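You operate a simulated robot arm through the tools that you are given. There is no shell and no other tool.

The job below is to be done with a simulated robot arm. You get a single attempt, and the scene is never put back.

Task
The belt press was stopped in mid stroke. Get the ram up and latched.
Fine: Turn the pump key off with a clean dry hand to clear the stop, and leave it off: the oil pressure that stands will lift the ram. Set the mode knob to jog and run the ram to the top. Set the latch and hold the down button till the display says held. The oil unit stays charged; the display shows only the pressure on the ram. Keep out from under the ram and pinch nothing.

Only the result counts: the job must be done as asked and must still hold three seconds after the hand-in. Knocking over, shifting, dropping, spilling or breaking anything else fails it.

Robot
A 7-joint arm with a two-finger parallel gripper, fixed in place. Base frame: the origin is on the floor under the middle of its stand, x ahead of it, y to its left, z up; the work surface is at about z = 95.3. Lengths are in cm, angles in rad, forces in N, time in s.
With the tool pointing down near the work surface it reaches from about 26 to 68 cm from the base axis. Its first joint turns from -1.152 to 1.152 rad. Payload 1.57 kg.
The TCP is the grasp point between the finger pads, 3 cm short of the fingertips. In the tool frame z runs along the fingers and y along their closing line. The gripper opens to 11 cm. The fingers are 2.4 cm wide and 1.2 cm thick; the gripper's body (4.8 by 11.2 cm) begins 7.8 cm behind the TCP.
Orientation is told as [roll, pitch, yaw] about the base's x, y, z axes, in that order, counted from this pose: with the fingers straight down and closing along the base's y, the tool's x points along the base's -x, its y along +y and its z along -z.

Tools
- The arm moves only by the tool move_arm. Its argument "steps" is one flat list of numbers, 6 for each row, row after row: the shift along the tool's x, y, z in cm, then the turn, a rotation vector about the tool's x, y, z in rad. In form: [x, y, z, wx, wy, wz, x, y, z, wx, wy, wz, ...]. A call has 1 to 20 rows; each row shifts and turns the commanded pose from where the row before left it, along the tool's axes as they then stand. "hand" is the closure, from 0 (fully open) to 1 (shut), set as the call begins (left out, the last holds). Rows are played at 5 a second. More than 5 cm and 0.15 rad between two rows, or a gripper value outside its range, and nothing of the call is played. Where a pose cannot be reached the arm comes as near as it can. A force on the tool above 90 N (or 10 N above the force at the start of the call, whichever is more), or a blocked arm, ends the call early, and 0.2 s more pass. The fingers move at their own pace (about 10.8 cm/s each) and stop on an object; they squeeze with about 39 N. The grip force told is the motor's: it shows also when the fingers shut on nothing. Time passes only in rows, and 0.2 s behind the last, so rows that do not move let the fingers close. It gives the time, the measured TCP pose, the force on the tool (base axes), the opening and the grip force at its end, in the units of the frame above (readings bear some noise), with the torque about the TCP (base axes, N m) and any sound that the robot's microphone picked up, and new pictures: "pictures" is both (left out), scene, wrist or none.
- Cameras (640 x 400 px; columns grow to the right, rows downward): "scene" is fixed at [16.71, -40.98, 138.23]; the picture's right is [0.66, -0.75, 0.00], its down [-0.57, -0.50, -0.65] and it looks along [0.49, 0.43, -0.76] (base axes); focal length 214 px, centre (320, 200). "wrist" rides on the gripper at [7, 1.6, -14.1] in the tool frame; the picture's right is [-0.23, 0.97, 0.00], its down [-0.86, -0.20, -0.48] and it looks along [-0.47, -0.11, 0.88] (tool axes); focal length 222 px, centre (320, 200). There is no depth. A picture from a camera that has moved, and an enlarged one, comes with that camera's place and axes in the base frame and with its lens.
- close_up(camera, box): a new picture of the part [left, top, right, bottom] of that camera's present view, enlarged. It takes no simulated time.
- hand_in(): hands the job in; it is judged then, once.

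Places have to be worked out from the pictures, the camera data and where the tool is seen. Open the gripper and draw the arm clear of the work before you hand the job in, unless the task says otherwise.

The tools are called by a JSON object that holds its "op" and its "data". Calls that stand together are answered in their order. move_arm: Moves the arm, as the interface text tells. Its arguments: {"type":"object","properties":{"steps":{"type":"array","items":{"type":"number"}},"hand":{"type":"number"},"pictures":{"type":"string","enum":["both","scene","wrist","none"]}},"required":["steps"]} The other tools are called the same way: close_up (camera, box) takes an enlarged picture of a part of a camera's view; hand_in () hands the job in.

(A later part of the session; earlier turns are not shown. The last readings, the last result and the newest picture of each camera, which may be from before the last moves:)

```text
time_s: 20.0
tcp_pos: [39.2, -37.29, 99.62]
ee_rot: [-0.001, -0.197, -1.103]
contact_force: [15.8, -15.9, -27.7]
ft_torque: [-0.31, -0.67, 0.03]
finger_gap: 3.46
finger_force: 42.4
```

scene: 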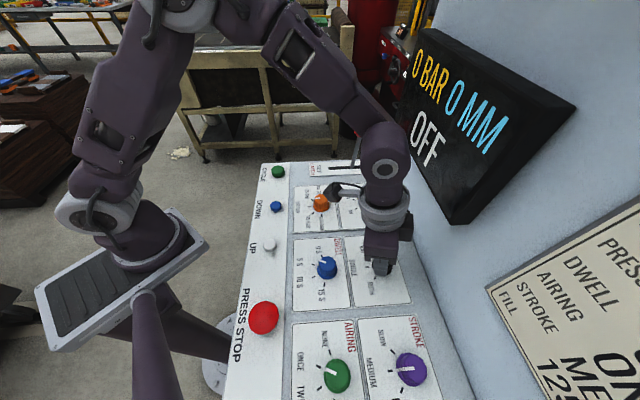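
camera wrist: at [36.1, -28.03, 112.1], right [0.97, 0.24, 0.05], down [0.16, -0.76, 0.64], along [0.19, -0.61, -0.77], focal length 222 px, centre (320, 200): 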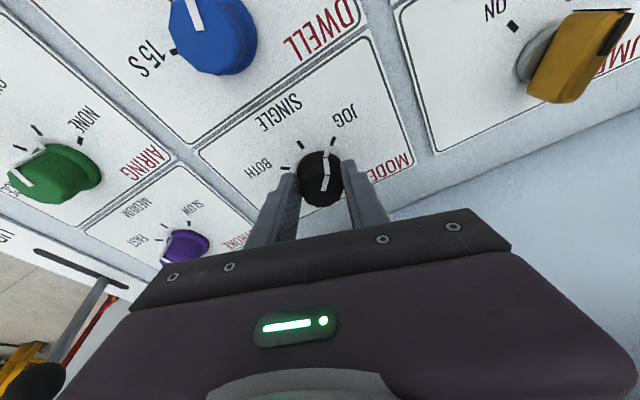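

The residual forces come from a slightly misplaced grip, so I'll open, see where the knob stands, and take it afresh if needed.

{"op": "move_arm", "data": {"steps": [-0.07, 0.04, 0.147, 0, 0, 0, 0, 0, 0, 0, 0, 0], "hand": 1, "pictures": "none"}}

{"op": "move_arm", "data": {"steps": [0, 0, 0, 0, 0, 0, 0, 0, 0, 0, 0, 0], "hand": 0.5}}

{"op": "close_up", "data": {"camera": "wrist", "box": [220, 50, 420, 250]}}

```text
time_s: 20.6
tcp_pos: [39.13, -37.31, 99.7]
ee_rot: [-0.001, -0.198, -1.102]
contact_force: [-0.2, -9.6, -6.8]
ft_torque: [0.1, -0.1, -0.03]
finger_gap: 3.45
finger_force: 42.1
```

```text
time_s: 21.2
tcp_pos: [39.23, -37.2, 99.61]
ee_rot: [0.002, -0.196, -1.101]
contact_force: [0.5, -0.6, 0.6]
ft_torque: [-0.02, 0.01, 0.0]
finger_gap: 5.51
finger_force: 0.0
camera wrist: at [36.3, -27.91, 112.1], right [0.97, 0.24, 0.04], down [0.16, -0.75, 0.64], along [0.19, -0.61, -0.77], focal length 222 px, centre (320, 200)
```

scene: 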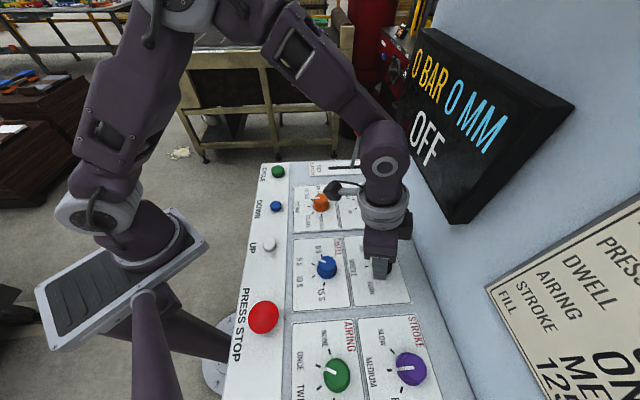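
wrist: 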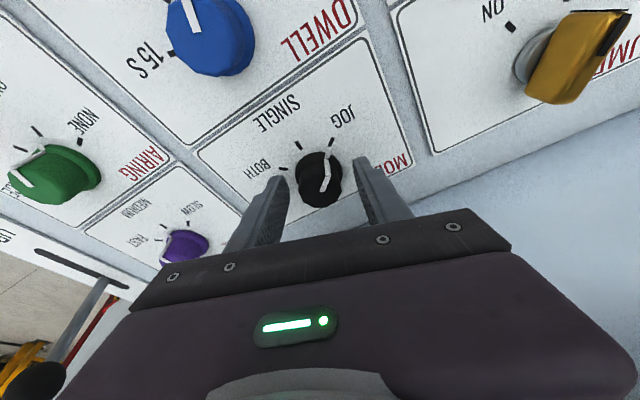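

```text
2.00 times, centred on (320, 150) of wrist
camera zoom: at [36.3, -27.91, 112.1], right [0.97, 0.24, 0.04], down [0.16, -0.75, 0.64], along [0.19, -0.61, -0.77], focal length 444 px, centre (320, 300)
```

zoom: 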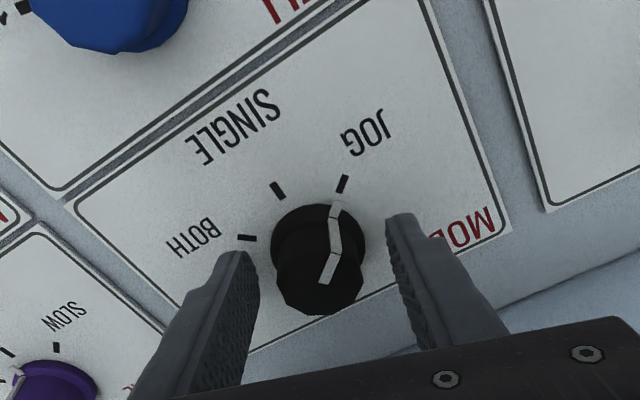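

On release the knob settled with its pointer at JOG (about 50° from before). I'll lift clear, then shut the fingers, straighten the tool and go to above the white UP button at about (26.7,-17.6).

{"op": "move_arm", "data": {"steps": [-0.652, 0, -3.269, 0, 0, 0, -0.652, 0, -3.269, 0, 0, 0, -0.652, 0, -3.269, 0, 0, 0], "hand": 0.5, "pictures": "none"}}

{"op": "move_arm", "data": {"steps": [0, 0, 0, 0, 0.0985, 0, 0, 0, 0, 0, 0.0985, 0, 0, 0, 0, 0, 0, -0.13, 0, 0, 0, 0, 0, -0.13, 0, 0, 0, 0, 0, -0.13, 0, 0, 0, 0, 0, -0.13, 3.543, 1.582, 0.6, 0, 0, 0, 3.543, 1.582, 0.6, 0, 0, 0, 3.543, 1.582, 0.6, 0, 0, 0, 3.543, 1.582, 0.6, 0, 0, 0, 3.543, 1.582, 0.6, 0, 0, 0, 3.543, 1.582, 0.6, 0, 0, 0, 0, 0, 0, 0, 0, 0], "hand": 1}}

{"op": "close_up", "data": {"camera": "scene", "box": [220, 150, 420, 300]}}

```text
time_s: 22.0
tcp_pos: [39.33, -37.1, 109.68]
ee_rot: [0.0, -0.197, -1.101]
contact_force: [0.2, -1.1, -0.6]
ft_torque: [-0.04, 0.02, 0.01]
finger_gap: 5.49
finger_force: 0.1
```

```text
time_s: 24.8
tcp_pos: [26.76, -17.46, 106.07]
ee_rot: [0.0, -0.001, -0.581]
contact_force: [-0.5, 0.6, 0.3]
ft_torque: [-0.03, 0.0, -0.02]
finger_gap: 0.0
finger_force: 21.5
camera wrist: at [21.68, -12.29, 120.13], right [0.72, 0.69, 0.0], down [0.6, -0.64, 0.48], along [0.33, -0.35, -0.88], focal length 222 px, centre (320, 200)
```

scene: 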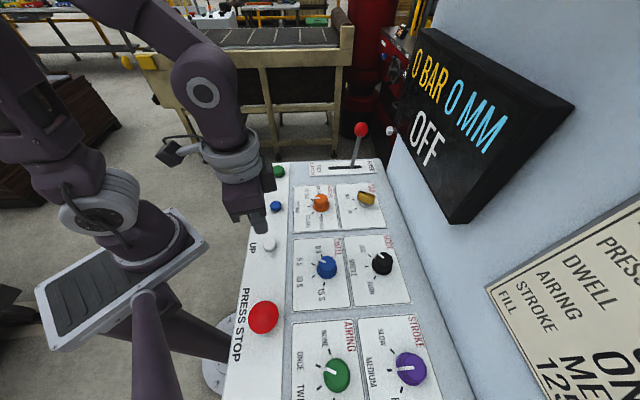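
wrist: 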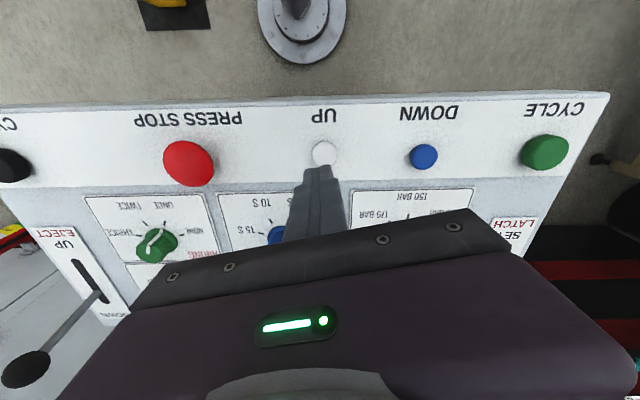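

```text
2.67 times, centred on (320, 225) of scene
camera zoom: at [16.71, -40.97, 138.23], right [0.66, -0.75, 0.0], down [-0.57, -0.5, -0.65], along [0.49, 0.43, -0.76], focal length 572 px, centre (320, 133)
```

zoom: 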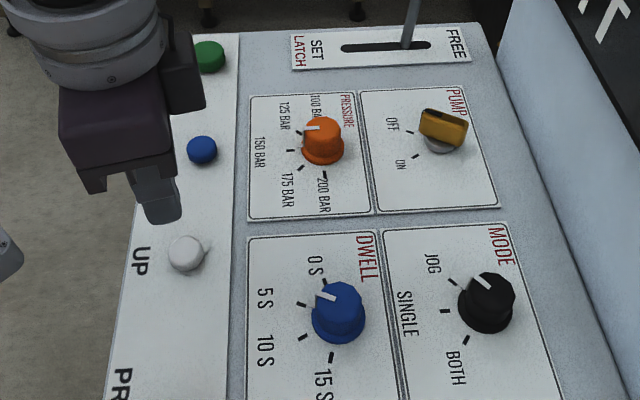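

The mode pointer reads JOG and the key OFF. The UP button sits at about (26.85,-17.3); I'll come down to just above it with the shut fingers.

{"op": "move_arm", "data": {"steps": [0, 0.05, 1.8, 0, 0, 0, 0, 0.05, 1.8, 0, 0, 0, 0, 0.05, 1.7, 0, 0, 0, 0, 0, 0, 0, 0, 0], "hand": 1}}

{"op": "close_up", "data": {"camera": "scene", "box": [220, 190, 320, 260]}}

{"op": "close_up", "data": {"camera": "wrist", "box": [240, 100, 400, 240]}}

```text
time_s: 25.8
tcp_pos: [26.77, -17.57, 100.76]
ee_rot: [0.0, 0.0, -0.581]
contact_force: [-0.2, -0.5, -0.5]
ft_torque: [0.01, -0.05, 0.0]
finger_gap: 0.0
finger_force: 21.2
camera wrist: at [21.71, -12.38, 114.86], right [0.72, 0.69, 0.0], down [0.61, -0.64, 0.48], along [0.33, -0.35, -0.88], focal length 222 px, centre (320, 200)
```

scene: 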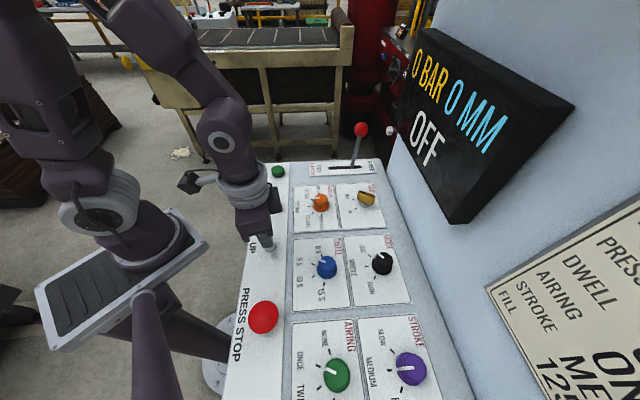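
wrist: 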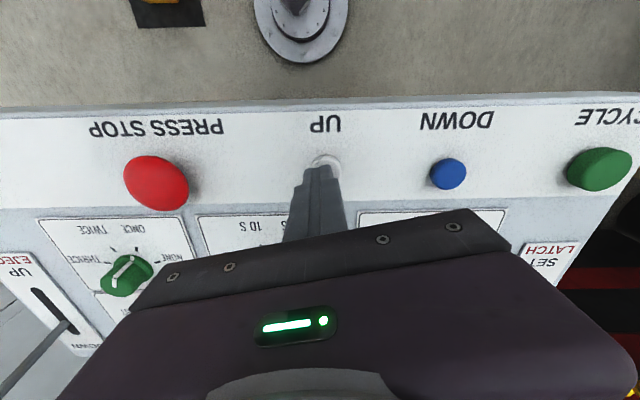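

```text
5.71 times, centred on (270, 225) of scene
camera zoom: at [16.71, -40.98, 138.23], right [0.66, -0.75, 0.0], down [-0.57, -0.5, -0.65], along [0.49, 0.43, -0.76], focal length 1226 px, centre (606, 57)
```

zoom: 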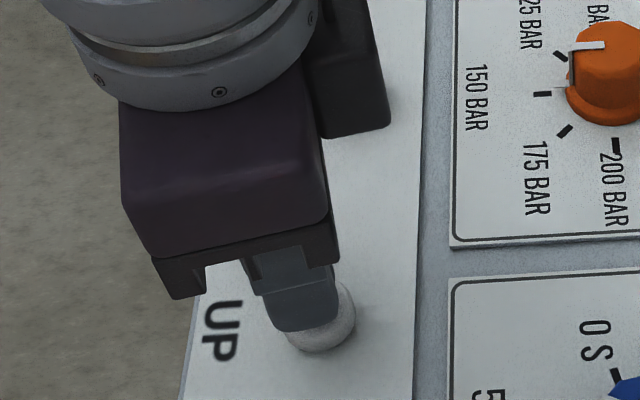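

```text
2.86 times, centred on (320, 170) of wrist
camera zoom: at [21.71, -12.38, 114.86], right [0.72, 0.69, 0.0], down [0.61, -0.64, 0.48], along [0.33, -0.35, -0.88], focal length 635 px, centre (320, 286)
```

zoom: 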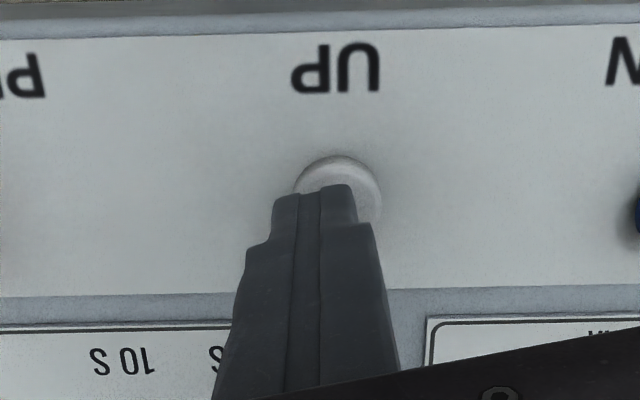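

The tip is about 1 cm above the UP button and nearly centred. I'll nudge 0.25 cm sideways and press down in small steps, watching force and display.

{"op": "move_arm", "data": {"steps": [0.07, 0.25, 0.3, 0, 0, 0, 0, 0, 0.3, 0, 0, 0, 0, 0, 0.25, 0, 0, 0], "hand": 1}}

{"op": "close_up", "data": {"camera": "scene", "box": [220, 190, 320, 260]}}

```text
time_s: 26.6
tcp_pos: [26.88, -17.28, 99.89]
ee_rot: [0.001, 0.0, -0.581]
contact_force: [-0.2, 0.3, -0.2]
ft_torque: [0.02, -0.01, 0.0]
finger_gap: 0.0
finger_force: 21.6
camera wrist: at [21.89, -12.04, 114.03], right [0.72, 0.69, 0.0], down [0.61, -0.64, 0.48], along [0.33, -0.35, -0.88], focal length 222 px, centre (320, 200)
```

scene: 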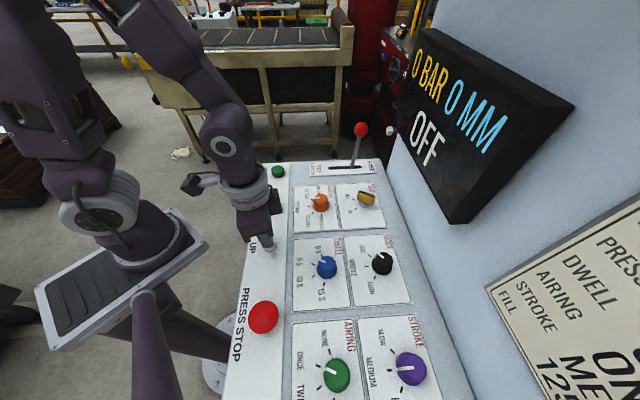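
wrist: 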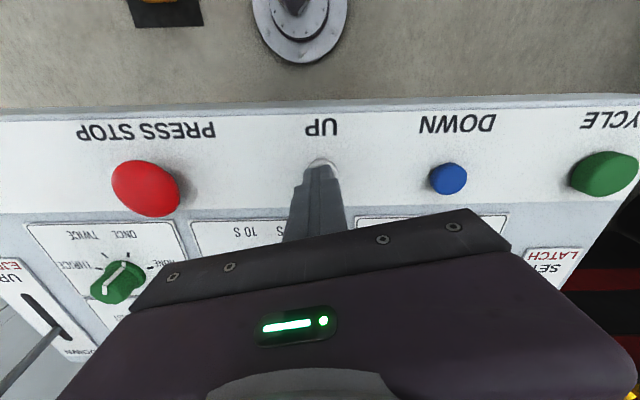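

```text
5.71 times, centred on (270, 225) of scene
camera zoom: at [16.71, -40.98, 138.23], right [0.66, -0.75, 0.0], down [-0.57, -0.5, -0.65], along [0.49, 0.43, -0.76], focal length 1226 px, centre (606, 57)
```

zoom: 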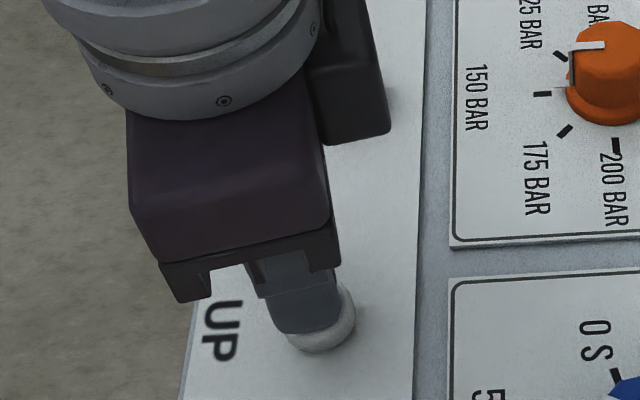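

No contact yet with the tip near z=96.9. I'll keep pressing in small steps.

{"op": "move_arm", "data": {"steps": [0, 0, 0.2, 0, 0, 0, 0, 0, 0.2, 0, 0, 0, 0, 0, 0.2, 0, 0, 0], "hand": 1, "pictures": "scene"}}

```text
time_s: 27.4
tcp_pos: [26.89, -17.21, 99.23]
ee_rot: [-0.002, -0.001, -0.583]
contact_force: [0.5, 0.1, 2.5]
ft_torque: [-0.04, 0.01, 0.04]
finger_gap: 0.0
finger_force: 20.9
heard: click
```

scene: 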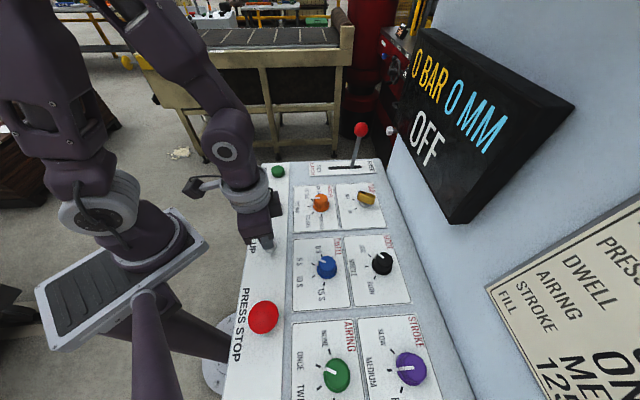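

A click was heard with 2.5 N on the button. I'll hold it for a second and watch the display.

{"op": "move_arm", "data": {"steps": [0, 0, 0.05, 0, 0, 0, 0, 0, 0, 0, 0, 0, 0, 0, 0, 0, 0, 0, 0, 0, 0, 0, 0, 0, 0, 0, 0, 0, 0, 0], "hand": 1, "pictures": "scene"}}

{"op": "close_up", "data": {"camera": "scene", "box": [380, 20, 580, 230]}}

```text
time_s: 28.6
tcp_pos: [26.93, -17.26, 99.27]
ee_rot: [-0.001, 0.0, -0.582]
contact_force: [-1.1, 1.0, 2.1]
ft_torque: [0.07, 0.03, -0.02]
finger_gap: 0.01
finger_force: 21.6
```

scene: 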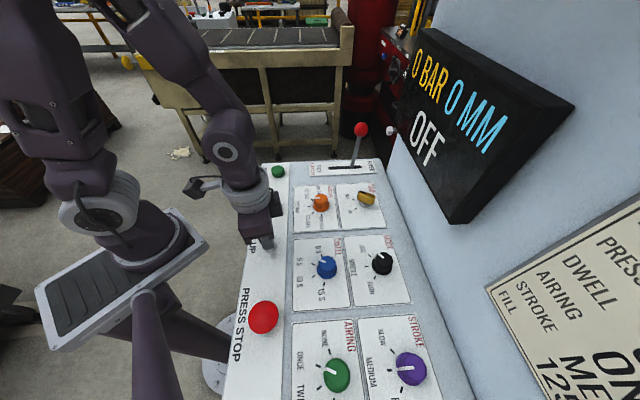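

```text
1.90 times, centred on (480, 125) of scene
camera zoom: at [16.71, -40.97, 138.23], right [0.66, -0.75, 0.0], down [-0.57, -0.5, -0.65], along [0.49, 0.43, -0.76], focal length 408 px, centre (15, 343)
```

zoom: 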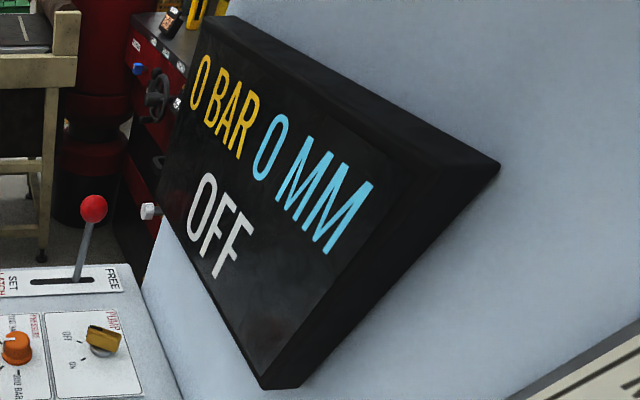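

The display hasn't changed: still 0 MM, OFF. I'll press a little deeper in case the button isn't fully in, then hold again.

{"op": "move_arm", "data": {"steps": [0, 0, 0.1, 0, 0, 0, 0, 0, 0.1, 0, 0, 0, 0, 0, 0.1, 0, 0, 0, 0, 0, 0, 0, 0, 0, 0, 0, 0, 0, 0, 0, 0, 0, 0, 0, 0, 0], "hand": 1}}

{"op": "close_up", "data": {"camera": "scene", "box": [380, 20, 580, 230]}}

{"op": "close_up", "data": {"camera": "scene", "box": [220, 190, 320, 260]}}

```text
time_s: 30.0
tcp_pos: [26.86, -17.3, 98.99]
ee_rot: [0.0, -0.001, -0.58]
contact_force: [2.1, 7.8, 21.6]
ft_torque: [0.3, -0.05, 0.0]
finger_gap: 0.0
finger_force: 21.1
camera wrist: at [21.9, -12.07, 113.05], right [0.72, 0.69, 0.0], down [0.61, -0.64, 0.48], along [0.33, -0.35, -0.88], focal length 222 px, centre (320, 200)
```

scene: 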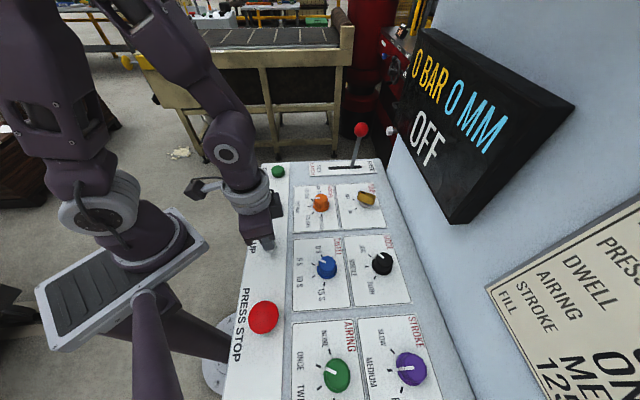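
wrist: 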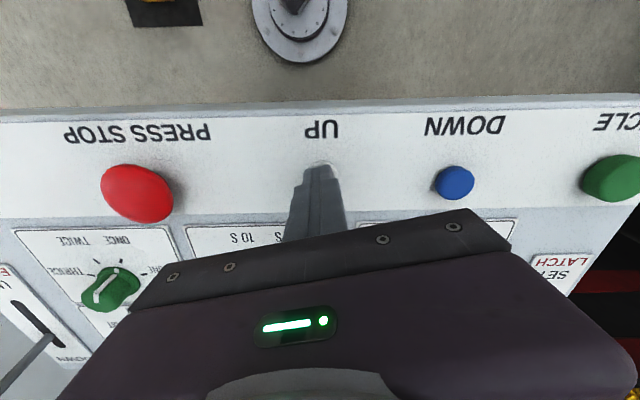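

```text
1.90 times, centred on (480, 125) of scene
camera zoom: at [16.7, -40.94, 138.24], right [0.66, -0.75, 0.0], down [-0.57, -0.5, -0.65], along [0.49, 0.43, -0.76], focal length 408 px, centre (15, 343)
```

zoom: 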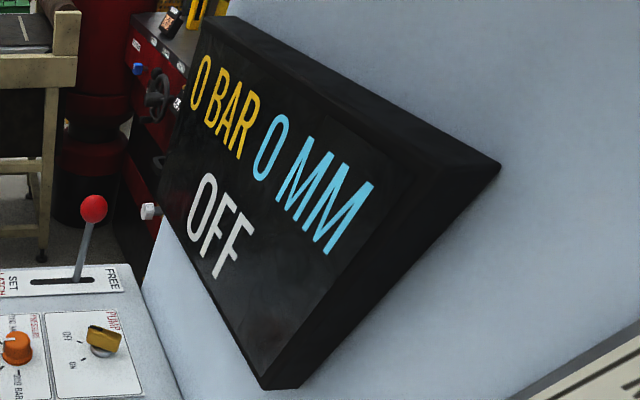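

```text
5.71 times, centred on (270, 225) of scene
camera zoom: at [16.7, -40.94, 138.24], right [0.66, -0.75, 0.0], down [-0.57, -0.5, -0.65], along [0.49, 0.43, -0.76], focal length 1226 px, centre (606, 57)
```

zoom: 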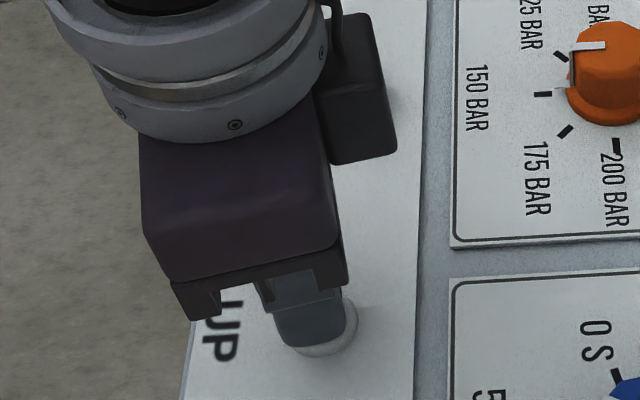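

The button is bottomed at 21 N but nothing changes on the display. I'll check whether the mode knob is really at JOG, and look at the key and latch as well.

{"op": "close_up", "data": {"camera": "scene", "box": [340, 230, 420, 310]}}

{"op": "close_up", "data": {"camera": "scene", "box": [295, 110, 405, 220]}}

{"op": "close_up", "data": {"camera": "wrist", "box": [0, 200, 120, 380]}}

```text
5.00 times, centred on (380, 270) of scene
camera zoom: at [16.7, -40.94, 138.24], right [0.66, -0.75, 0.0], down [-0.57, -0.5, -0.65], along [0.49, 0.43, -0.76], focal length 1072 px, centre (20, -150)
```

zoom: 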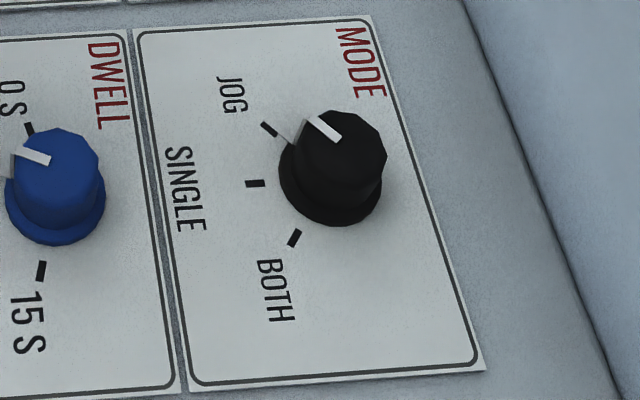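

```text
3.64 times, centred on (350, 165) of scene
camera zoom: at [16.7, -40.94, 138.24], right [0.66, -0.75, 0.0], down [-0.57, -0.5, -0.65], along [0.49, 0.43, -0.76], focal length 780 px, centre (211, 327)
```

zoom: 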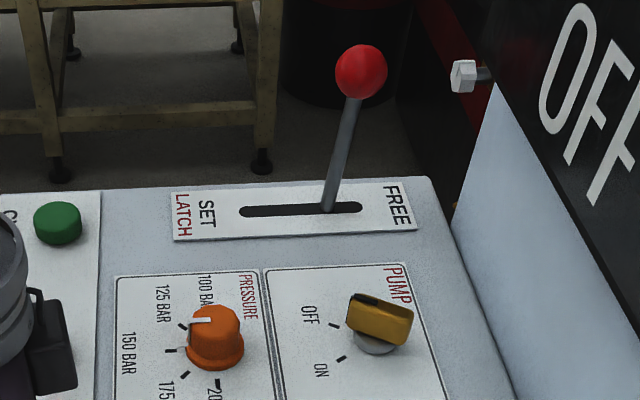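

```text
2.22 times, centred on (60, 290) of wrist
camera zoom: at [21.9, -12.07, 113.05], right [0.72, 0.69, 0.0], down [0.61, -0.64, 0.48], along [0.33, -0.35, -0.88], focal length 494 px, centre (898, 0)
```

zoom: 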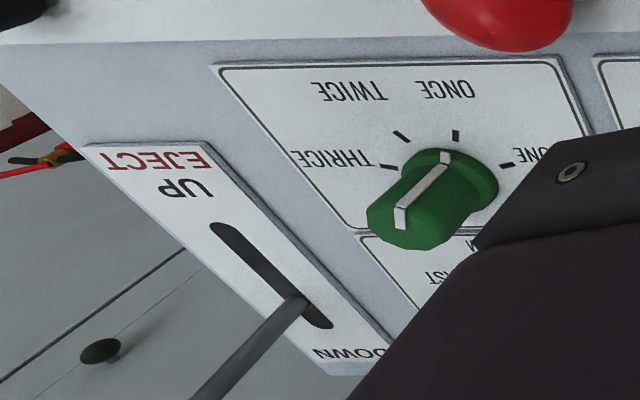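

The pointer is squarely on JOG, the key on OFF, and the latch stands toward FREE. I'll let the UP button go, press it again and hold it longer to see whether it answers.

{"op": "move_arm", "data": {"steps": [0, 0, -0.5, 0, 0, 0, 0, 0, -0.5, 0, 0, 0, 0, 0, 0, 0, 0, 0], "hand": 1, "pictures": "scene"}}

{"op": "move_arm", "data": {"steps": [0, 0, 0.4, 0, 0, 0, 0, 0, 0.4, 0, 0, 0, 0, 0, 0.1, 0, 0, 0, 0, 0, 0, 0, 0, 0, 0, 0, 0, 0, 0, 0, 0, 0, 0, 0, 0, 0, 0, 0, 0, 0, 0, 0, 0, 0, 0, 0, 0, 0, 0, 0, 0, 0, 0, 0, 0, 0, 0, 0, 0, 0, 0, 0, 0, 0, 0, 0, 0, 0, 0, 0, 0, 0, 0, 0, 0, 0, 0, 0, 0, 0, 0, 0, 0, 0], "hand": 1, "pictures": "scene"}}

```text
time_s: 30.8
tcp_pos: [26.94, -17.33, 100.07]
ee_rot: [0.001, 0.0, -0.581]
contact_force: [-0.6, 0.3, 0.0]
ft_torque: [0.0, -0.02, -0.02]
finger_gap: 0.01
finger_force: 20.8
```

scene: 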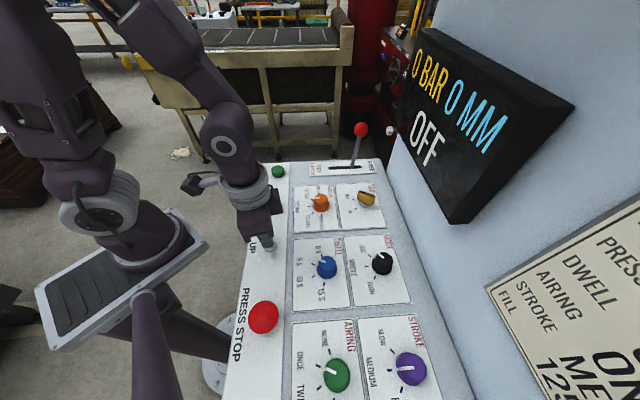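

```text
time_s: 33.8
tcp_pos: [26.92, -17.26, 99.04]
ee_rot: [0.001, 0.0, -0.58]
contact_force: [4.4, -2.2, 13.8]
ft_torque: [-0.12, -0.14, 0.01]
finger_gap: 0.0
finger_force: 21.4
heard: click
```

scene: 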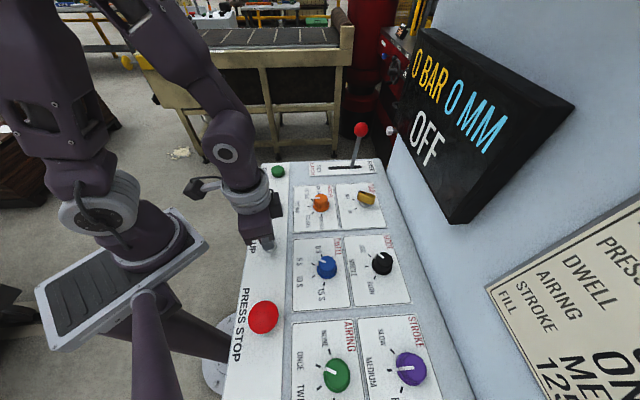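

Again a click but no movement: with the pump off, UP does nothing that the display shows. I'll lift off and use the wrist camera to look at the press itself and find the ram.

{"op": "move_arm", "data": {"steps": [0, 0, -3, 0, 0, 0, 0, 0, -4, 0, 0, 0, -2, 0, -4, 0, 0, 0, -3, 0, -4, 0, 0, 0, -3, 0, -2, 0, 0, 0, 0, 0, 0, 0, -0.14, 0, 0, 0, 0, 0, -0.14, 0, 0, 0, 0, 0, -0.14, 0, 0, 0, 0, 0, -0.14, 0, 0, 0, 0, 0, 0, 0.14, 0, 0, 0, 0, 0, 0.14, 0, 0, 0, 0, 0, 0.14, 0, 0, 0, 0, 0, 0.14], "hand": 1}}

```text
time_s: 36.6
tcp_pos: [33.46, -21.68, 116.01]
ee_rot: [0.322, -0.465, -1.22]
contact_force: [-1.1, 0.1, 0.5]
ft_torque: [0.0, 0.02, -0.03]
finger_gap: 0.0
finger_force: 21.3
camera wrist: at [26.45, -10.94, 125.3], right [0.89, 0.26, 0.38], down [-0.12, -0.67, 0.73], along [0.44, -0.7, -0.56], focal length 222 px, centre (320, 200)
```

scene: 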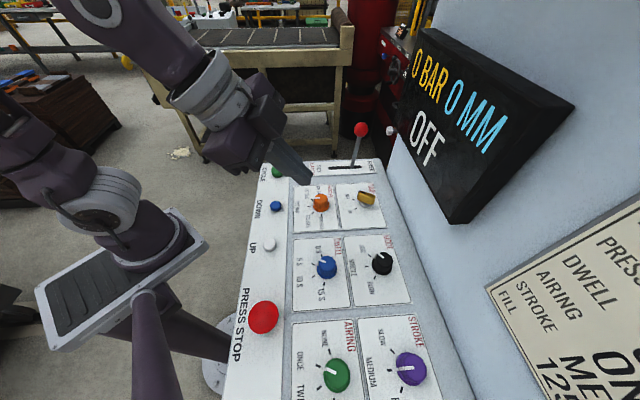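
wrist: 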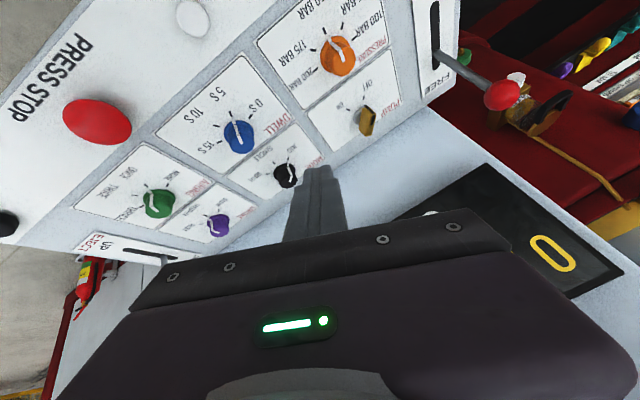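

The view shows the panel end and wall but not the ram. I'll turn the camera further to the right around the vertical to see the press beyond the wall.

{"op": "move_arm", "data": {"steps": [0, 0, -2, 0.063, -0.0395, 0.1186, 0, 0, -2, 0.063, -0.0395, 0.1186, 0, 0, -2, 0.063, -0.0395, 0.1186, 0, 0, 0, 0.063, -0.0395, 0.1186, 0, 0, 0, 0.063, -0.0395, 0.1186, 0, 0, 0, 0, -0.13, 0, 0, 0, 0, 0, -0.13, 0], "hand": 1}}

```text
time_s: 38.2
tcp_pos: [31.16, -19.48, 121.06]
ee_rot: [0.384, -0.713, -2.026]
contact_force: [0.4, 0.2, 1.4]
ft_torque: [-0.03, 0.03, 0.02]
finger_gap: 0.01
finger_force: 21.1
camera wrist: at [34.01, -5.11, 126.98], right [0.84, -0.34, 0.42], down [-0.51, -0.2, 0.84], along [-0.2, -0.92, -0.34], focal length 222 px, centre (320, 200)
```

scene: 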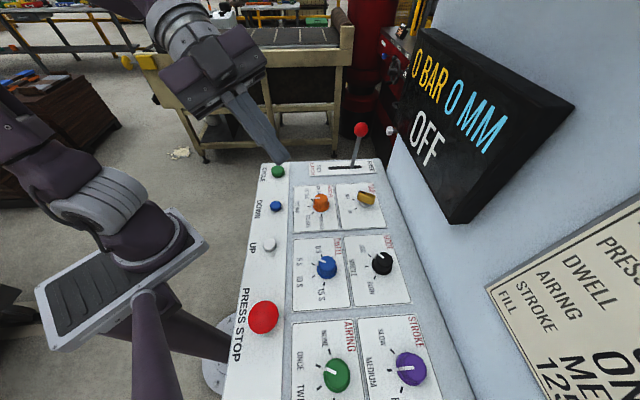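
wrist: 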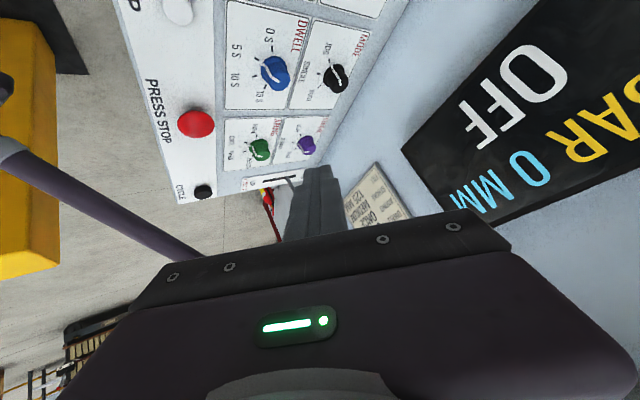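

The ram itself is hidden behind the wall from here. I'll compare the press-stop button and the rest of the panel with the first pictures, to see whether the stop button is still pushed in.

{"op": "close_up", "data": {"camera": "scene", "box": [200, 225, 480, 400]}}

{"op": "close_up", "data": {"camera": "scene", "box": [230, 230, 310, 350]}}

{"op": "close_up", "data": {"camera": "wrist", "box": [130, 0, 350, 220]}}

{"op": "close_up", "data": {"camera": "wrist", "box": [0, 150, 330, 400]}}

```text
2.29 times, centred on (340, 312) of scene
camera zoom: at [16.71, -40.98, 138.23], right [0.66, -0.75, 0.0], down [-0.57, -0.5, -0.65], along [0.49, 0.43, -0.76], focal length 490 px, centre (274, -57)
```

zoom: 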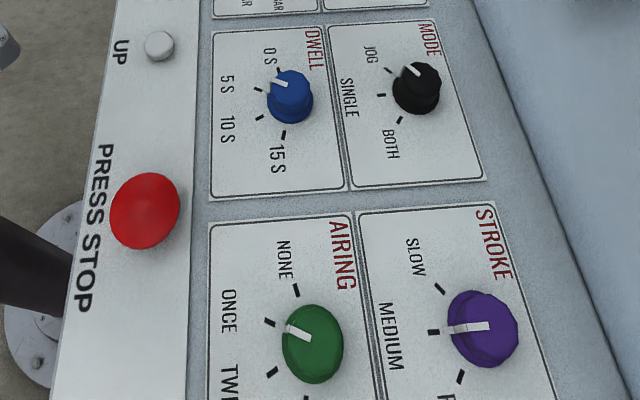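

```text
3.33 times, centred on (270, 290) of scene
camera zoom: at [16.71, -40.98, 138.23], right [0.66, -0.75, 0.0], down [-0.57, -0.5, -0.65], along [0.49, 0.43, -0.76], focal length 715 px, centre (487, -100)
```

zoom: 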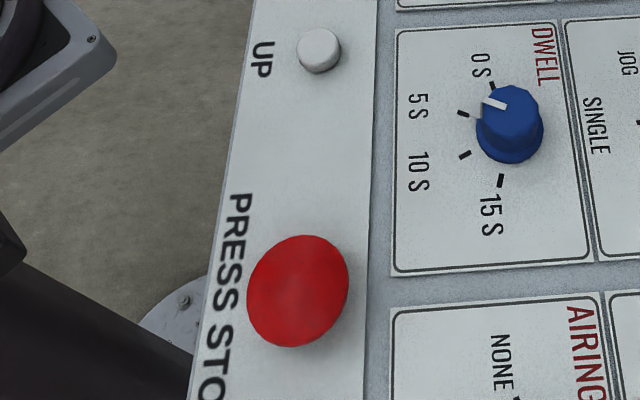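

```text
1.82 times, centred on (240, 110) of wrist
camera zoom: at [34.01, -5.11, 126.98], right [0.84, -0.34, 0.42], down [-0.51, -0.2, 0.84], along [-0.2, -0.92, -0.34], focal length 404 px, centre (466, 364)
```

zoom: 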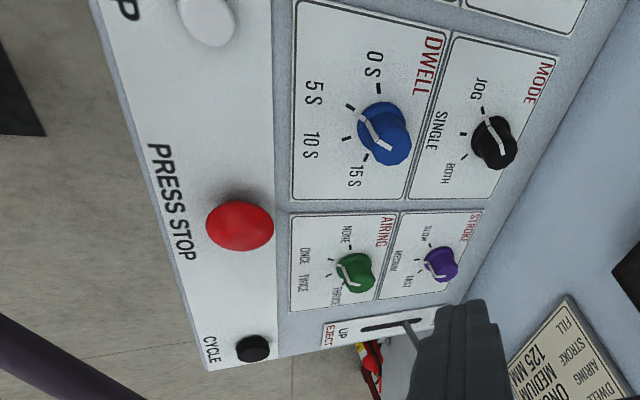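

```text
1.60 times, centred on (165, 275) of wrist
camera zoom: at [34.01, -5.11, 126.98], right [0.84, -0.34, 0.42], down [-0.51, -0.2, 0.84], along [-0.2, -0.92, -0.34], focal length 355 px, centre (568, 80)
```

zoom: 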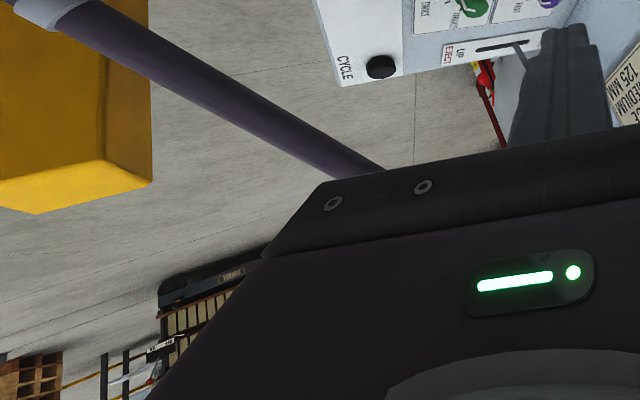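

The stop button looks the same as at the start, so the panel gives no further hint. I'll go back over the UP button and hold it much longer, to rule out a slow start.

{"op": "move_arm", "data": {"steps": [0, 0, 0, 0, 0.13, 0, 0, 0, 0, 0, 0.13, 0, 0, 0, 0, -0.063, 0.0395, -0.1186, 0, 0, 0, -0.063, 0.0395, -0.1186, 0, 0, 0, -0.063, 0.0395, -0.1186, 0, 0, 2, -0.063, 0.0395, -0.1186, 0, 0, 2, -0.063, 0.0395, -0.1186, 0, 0, 2, 0, 0, -0.14, 0, 0, 0, 0, 0, -0.14, 0, 0, 0, 0, 0, -0.14, 0, 0, 0, 0, 0, -0.14, 0, 0, 0, 0, 0.14, 0, 0, 0, 0, 0, 0.14, 0, 0, 0, 0, 0, 0.14, 0, 0, 0, 0, 0, 0.14, 0, 3, 0, 2, 0, 0, 0, 3, 0, 4, 0, 0, 0, 2, 0, 4, 0, 0, 0, 0, 0, 4, 0, 0, 0], "hand": 1}}

```text
time_s: 42.2
tcp_pos: [26.86, -17.27, 101.88]
ee_rot: [0.001, -0.002, -0.578]
contact_force: [-0.7, -0.4, -0.7]
ft_torque: [0.03, 0.03, 0.03]
finger_gap: 0.0
finger_force: 20.9
camera wrist: at [21.88, -12.07, 115.99], right [0.72, 0.69, 0.0], down [0.61, -0.64, 0.48], along [0.33, -0.35, -0.88], focal length 222 px, centre (320, 200)
```

scene: 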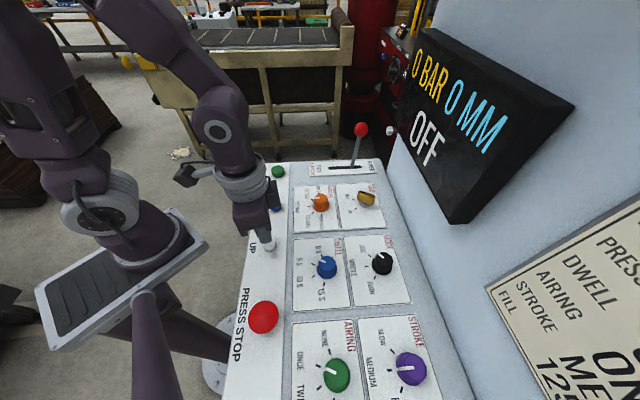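
wrist: 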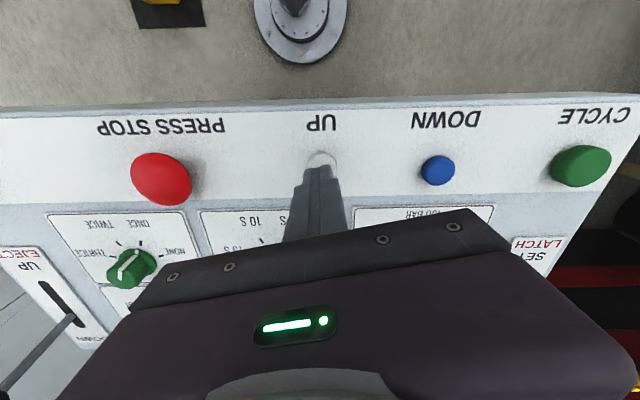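

Back above UP with the tip about 3 cm up. I'll press and hold it for a long while, picturing the display at the end of each call.

{"op": "move_arm", "data": {"steps": [0, 0, 1.2, 0, 0, 0, 0, 0, 1.0, 0, 0, 0, 0, 0, 0.4, 0, 0, 0, 0, 0, 0.15, 0, 0, 0, 0, 0, 0, 0, 0, 0, 0, 0, 0, 0, 0, 0, 0, 0, 0, 0, 0, 0, 0, 0, 0, 0, 0, 0, 0, 0, 0, 0, 0, 0, 0, 0, 0, 0, 0, 0, 0, 0, 0, 0, 0, 0, 0, 0, 0, 0, 0, 0, 0, 0, 0, 0, 0, 0, 0, 0, 0, 0, 0, 0, 0, 0, 0, 0, 0, 0, 0, 0, 0, 0, 0, 0, 0, 0, 0, 0, 0, 0, 0, 0, 0, 0, 0, 0, 0, 0, 0, 0, 0, 0, 0, 0, 0, 0, 0, 0], "hand": 1, "pictures": "scene"}}

{"op": "move_arm", "data": {"steps": [0, 0, 0, 0, 0, 0, 0, 0, 0, 0, 0, 0, 0, 0, 0, 0, 0, 0, 0, 0, 0, 0, 0, 0, 0, 0, 0, 0, 0, 0, 0, 0, 0, 0, 0, 0, 0, 0, 0, 0, 0, 0, 0, 0, 0, 0, 0, 0, 0, 0, 0, 0, 0, 0, 0, 0, 0, 0, 0, 0, 0, 0, 0, 0, 0, 0, 0, 0, 0, 0, 0, 0, 0, 0, 0, 0, 0, 0, 0, 0, 0, 0, 0, 0, 0, 0, 0, 0, 0, 0, 0, 0, 0, 0, 0, 0, 0, 0, 0, 0, 0, 0, 0, 0, 0, 0, 0, 0, 0, 0, 0, 0, 0, 0, 0, 0, 0, 0, 0, 0], "hand": 1, "pictures": "scene"}}

```text
time_s: 46.4
tcp_pos: [26.78, -17.17, 99.2]
ee_rot: [0.0, 0.0, -0.581]
contact_force: [0.8, 0.0, 2.1]
ft_torque: [0.01, -0.03, 0.0]
finger_gap: 0.0
finger_force: 21.2
heard: click
```

scene: 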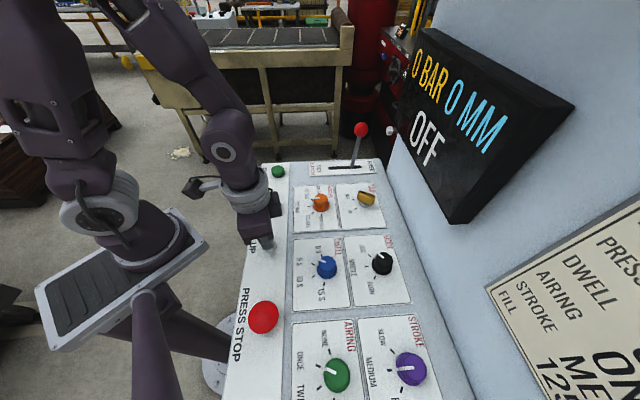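

```text
time_s: 50.6
tcp_pos: [26.83, -17.25, 99.26]
ee_rot: [0.0, 0.0, -0.581]
contact_force: [0.2, 0.3, 3.0]
ft_torque: [0.01, -0.02, 0.03]
finger_gap: 0.0
finger_force: 21.5
```

scene: 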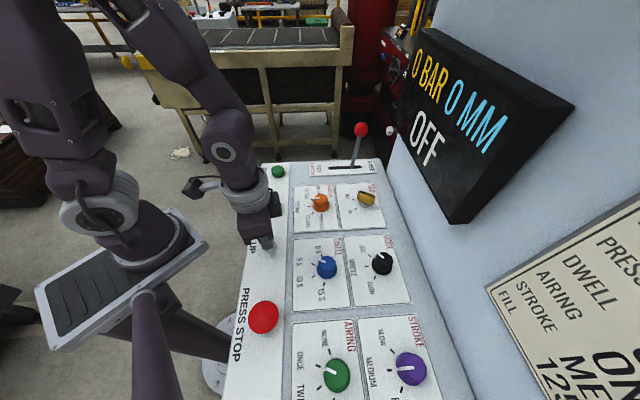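

UP held for 8 seconds gives no motion. Before doing anything else I'll take the hand off the button and tip the wrist camera upward, since the space above has not been seen and the ram might be there.

{"op": "move_arm", "data": {"steps": [0, 0, -4, 0, 0, 0, 0, 0, -4, 0, 0, 0, 0, 0, -4, 0, 0, 0, -3.8, 1, -2.25, 0, 0, 0, -3.8, 1, -2.25, 0, 0, 0, -3.8, 1, -2.25, 0, 0, 0, -3.8, 1, -2.25, 0, 0, 0, 0, 0, 0, 0, -0.146, 0, 0, 0, 0, 0, -0.146, 0, 0, 0, 0, 0, -0.146, 0, 0, 0, 0, 0, -0.146, 0, 0, 0, 0, 0, -0.146, 0, 0, 0, 0, 0, -0.146, 0, 0, 0, 0, 0, -0.146, 0, 0, 0, 0, 0, -0.146, 0, 0, 0, 0, 0, -0.146, 0], "hand": 1}}

```text
time_s: 54.0
tcp_pos: [41.47, -22.08, 122.48]
ee_rot: [-0.039, -1.315, -0.539]
contact_force: [1.1, 1.2, -0.4]
ft_torque: [-0.05, -0.02, -0.09]
finger_gap: 0.01
finger_force: 21.1
out of reach, approached as far as the arm can: row 16
camera wrist: at [29.33, -12.33, 119.32], right [0.58, 0.79, 0.21], down [-0.31, -0.02, 0.95], along [0.75, -0.62, 0.23], focal length 222 px, centre (320, 200)
```

scene: 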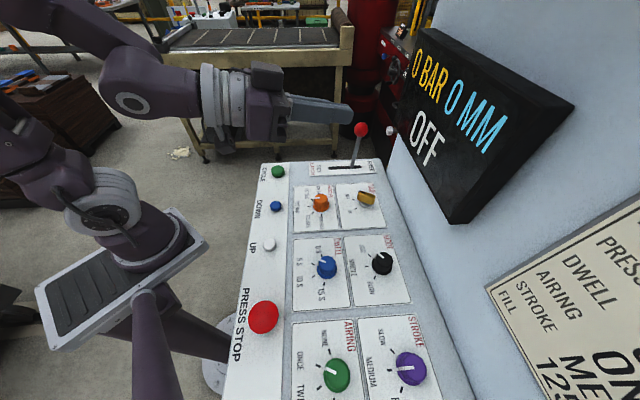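
wrist: 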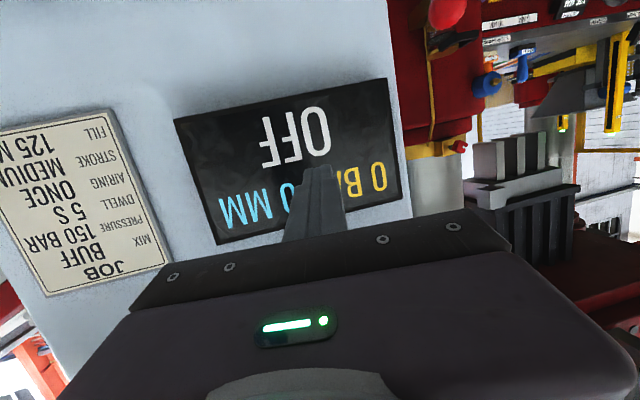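

The wall turns out to be a cabinet of limited width. I'll enlarge both sides of it to look for the ram.

{"op": "close_up", "data": {"camera": "wrist", "box": [0, 250, 200, 400]}}

{"op": "close_up", "data": {"camera": "wrist", "box": [380, 0, 640, 250]}}

{"op": "close_up", "data": {"camera": "wrist", "box": [440, 150, 640, 350]}}

```text
2.67 times, centred on (100, 325) of wrist
camera zoom: at [29.33, -12.33, 119.32], right [0.58, 0.79, 0.21], down [-0.31, -0.02, 0.95], along [0.75, -0.62, 0.23], focal length 592 px, centre (907, -133)
```

zoom: 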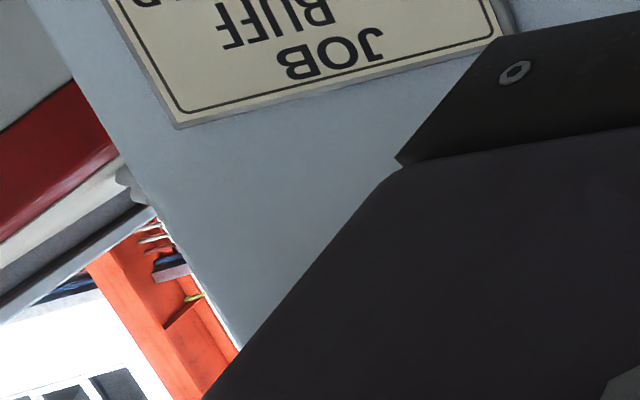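

```text
1.60 times, centred on (510, 125) of wrist
camera zoom: at [29.33, -12.33, 119.32], right [0.58, 0.79, 0.21], down [-0.31, -0.02, 0.95], along [0.75, -0.62, 0.23], focal length 355 px, centre (16, 320)
```

zoom: 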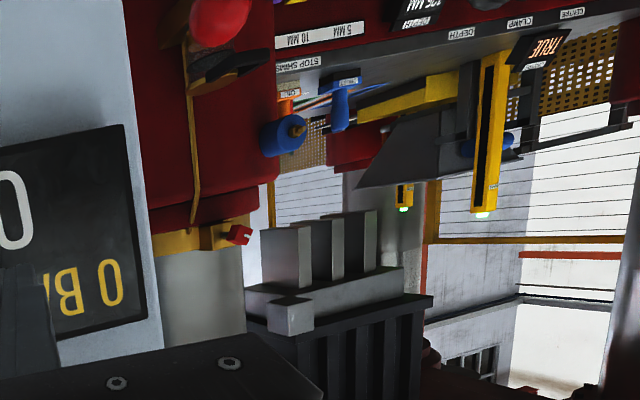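

```text
2.00 times, centred on (540, 250) of wrist
camera zoom: at [29.33, -12.33, 119.32], right [0.58, 0.79, 0.21], down [-0.31, -0.02, 0.95], along [0.75, -0.62, 0.23], focal length 444 px, centre (-120, 100)
```

zoom: 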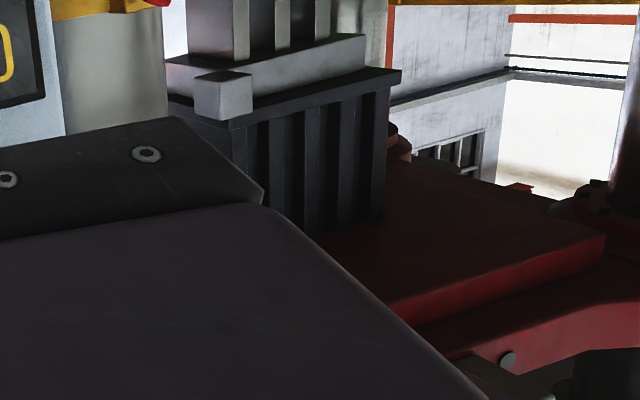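

Past the left of the cabinet there is a red press with a dark ribbed block and a toothed plate hanging from its crown, which must be the ram (the picture is upside down). I'll turn the camera toward it for a proper look.

{"op": "move_arm", "data": {"steps": [0, 0, 0, -0.1257, 0, -0.0329, 0, 0, 0, -0.1257, 0, -0.0329, 0, 0, 0, -0.1257, 0, -0.0329, 0, 0, 0, -0.1257, 0, -0.0329, 0, 0, 0, -0.1257, 0, -0.0329], "hand": 1}}

{"op": "close_up", "data": {"camera": "wrist", "box": [240, 0, 640, 250]}}

```text
time_s: 55.2
tcp_pos: [41.89, -21.75, 122.54]
ee_rot: [-0.001, -1.313, 0.073]
contact_force: [0.0, 0.7, 0.1]
ft_torque: [0.03, -0.01, 0.02]
finger_gap: 0.0
finger_force: 21.4
camera wrist: at [26.19, -21.31, 119.28], right [-0.01, 0.98, 0.22], down [-0.23, -0.22, 0.95], along [0.97, -0.04, 0.23], focal length 222 px, centre (320, 200)
```

scene: 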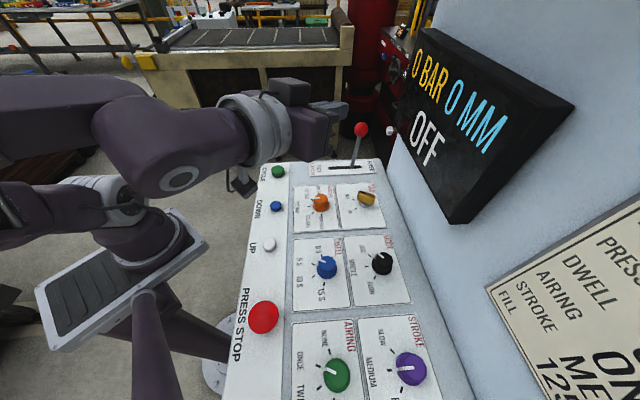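
wrist: 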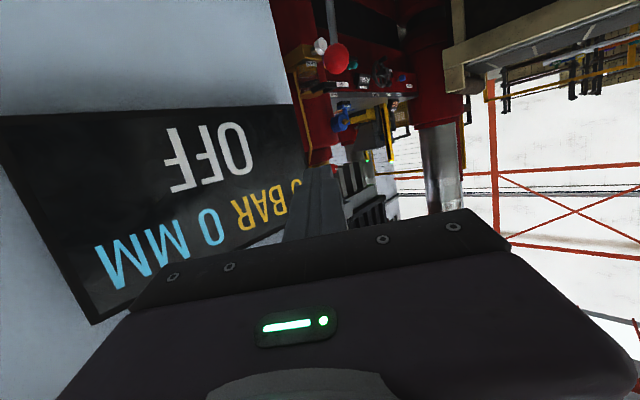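

```text
1.60 times, centred on (440, 125) of wrist
camera zoom: at [26.19, -21.31, 119.28], right [-0.01, 0.98, 0.22], down [-0.23, -0.22, 0.95], along [0.97, -0.04, 0.23], focal length 355 px, centre (128, 320)
```

zoom: 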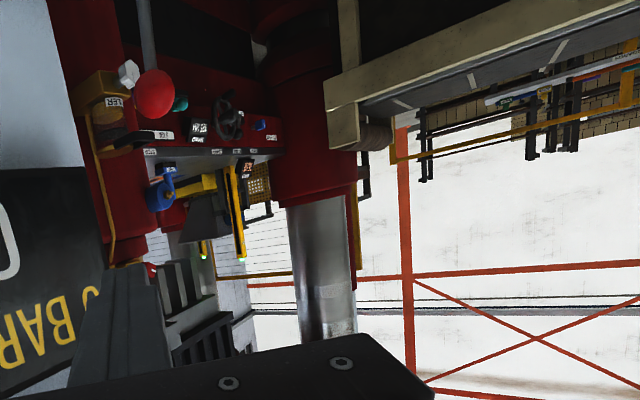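

I'll enlarge the ram area more strongly to judge whether the block hangs at the top of its travel.

{"op": "close_up", "data": {"camera": "wrist", "box": [300, 90, 460, 220]}}

{"op": "close_up", "data": {"camera": "wrist", "box": [280, 0, 480, 120]}}

```text
3.08 times, centred on (380, 155) of wrist
camera zoom: at [26.19, -21.31, 119.28], right [-0.01, 0.98, 0.22], down [-0.23, -0.22, 0.95], along [0.97, -0.04, 0.23], focal length 684 px, centre (135, 338)
```

zoom: 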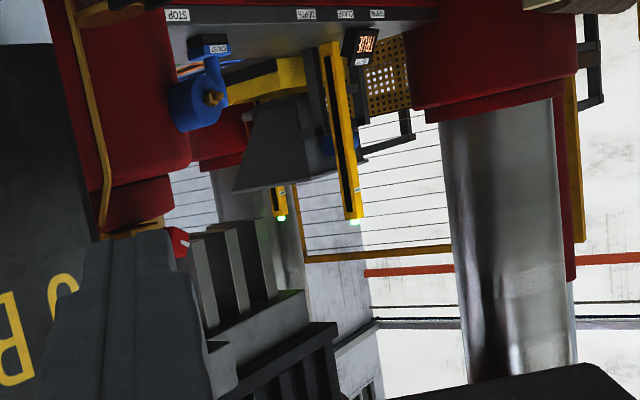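

```text
3.20 times, centred on (380, 60) of wrist
camera zoom: at [26.19, -21.31, 119.28], right [-0.01, 0.98, 0.22], down [-0.23, -0.22, 0.95], along [0.97, -0.04, 0.23], focal length 711 px, centre (128, 648)
```

zoom: 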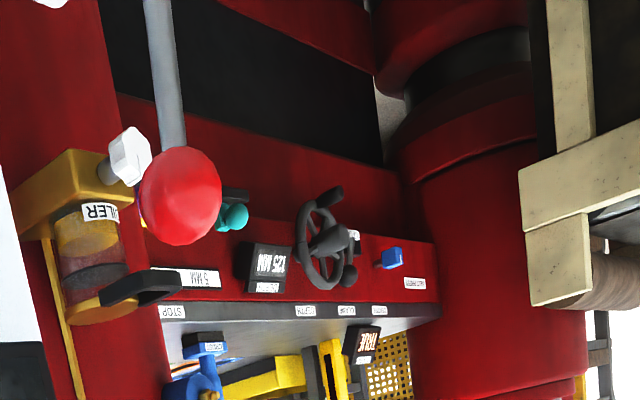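

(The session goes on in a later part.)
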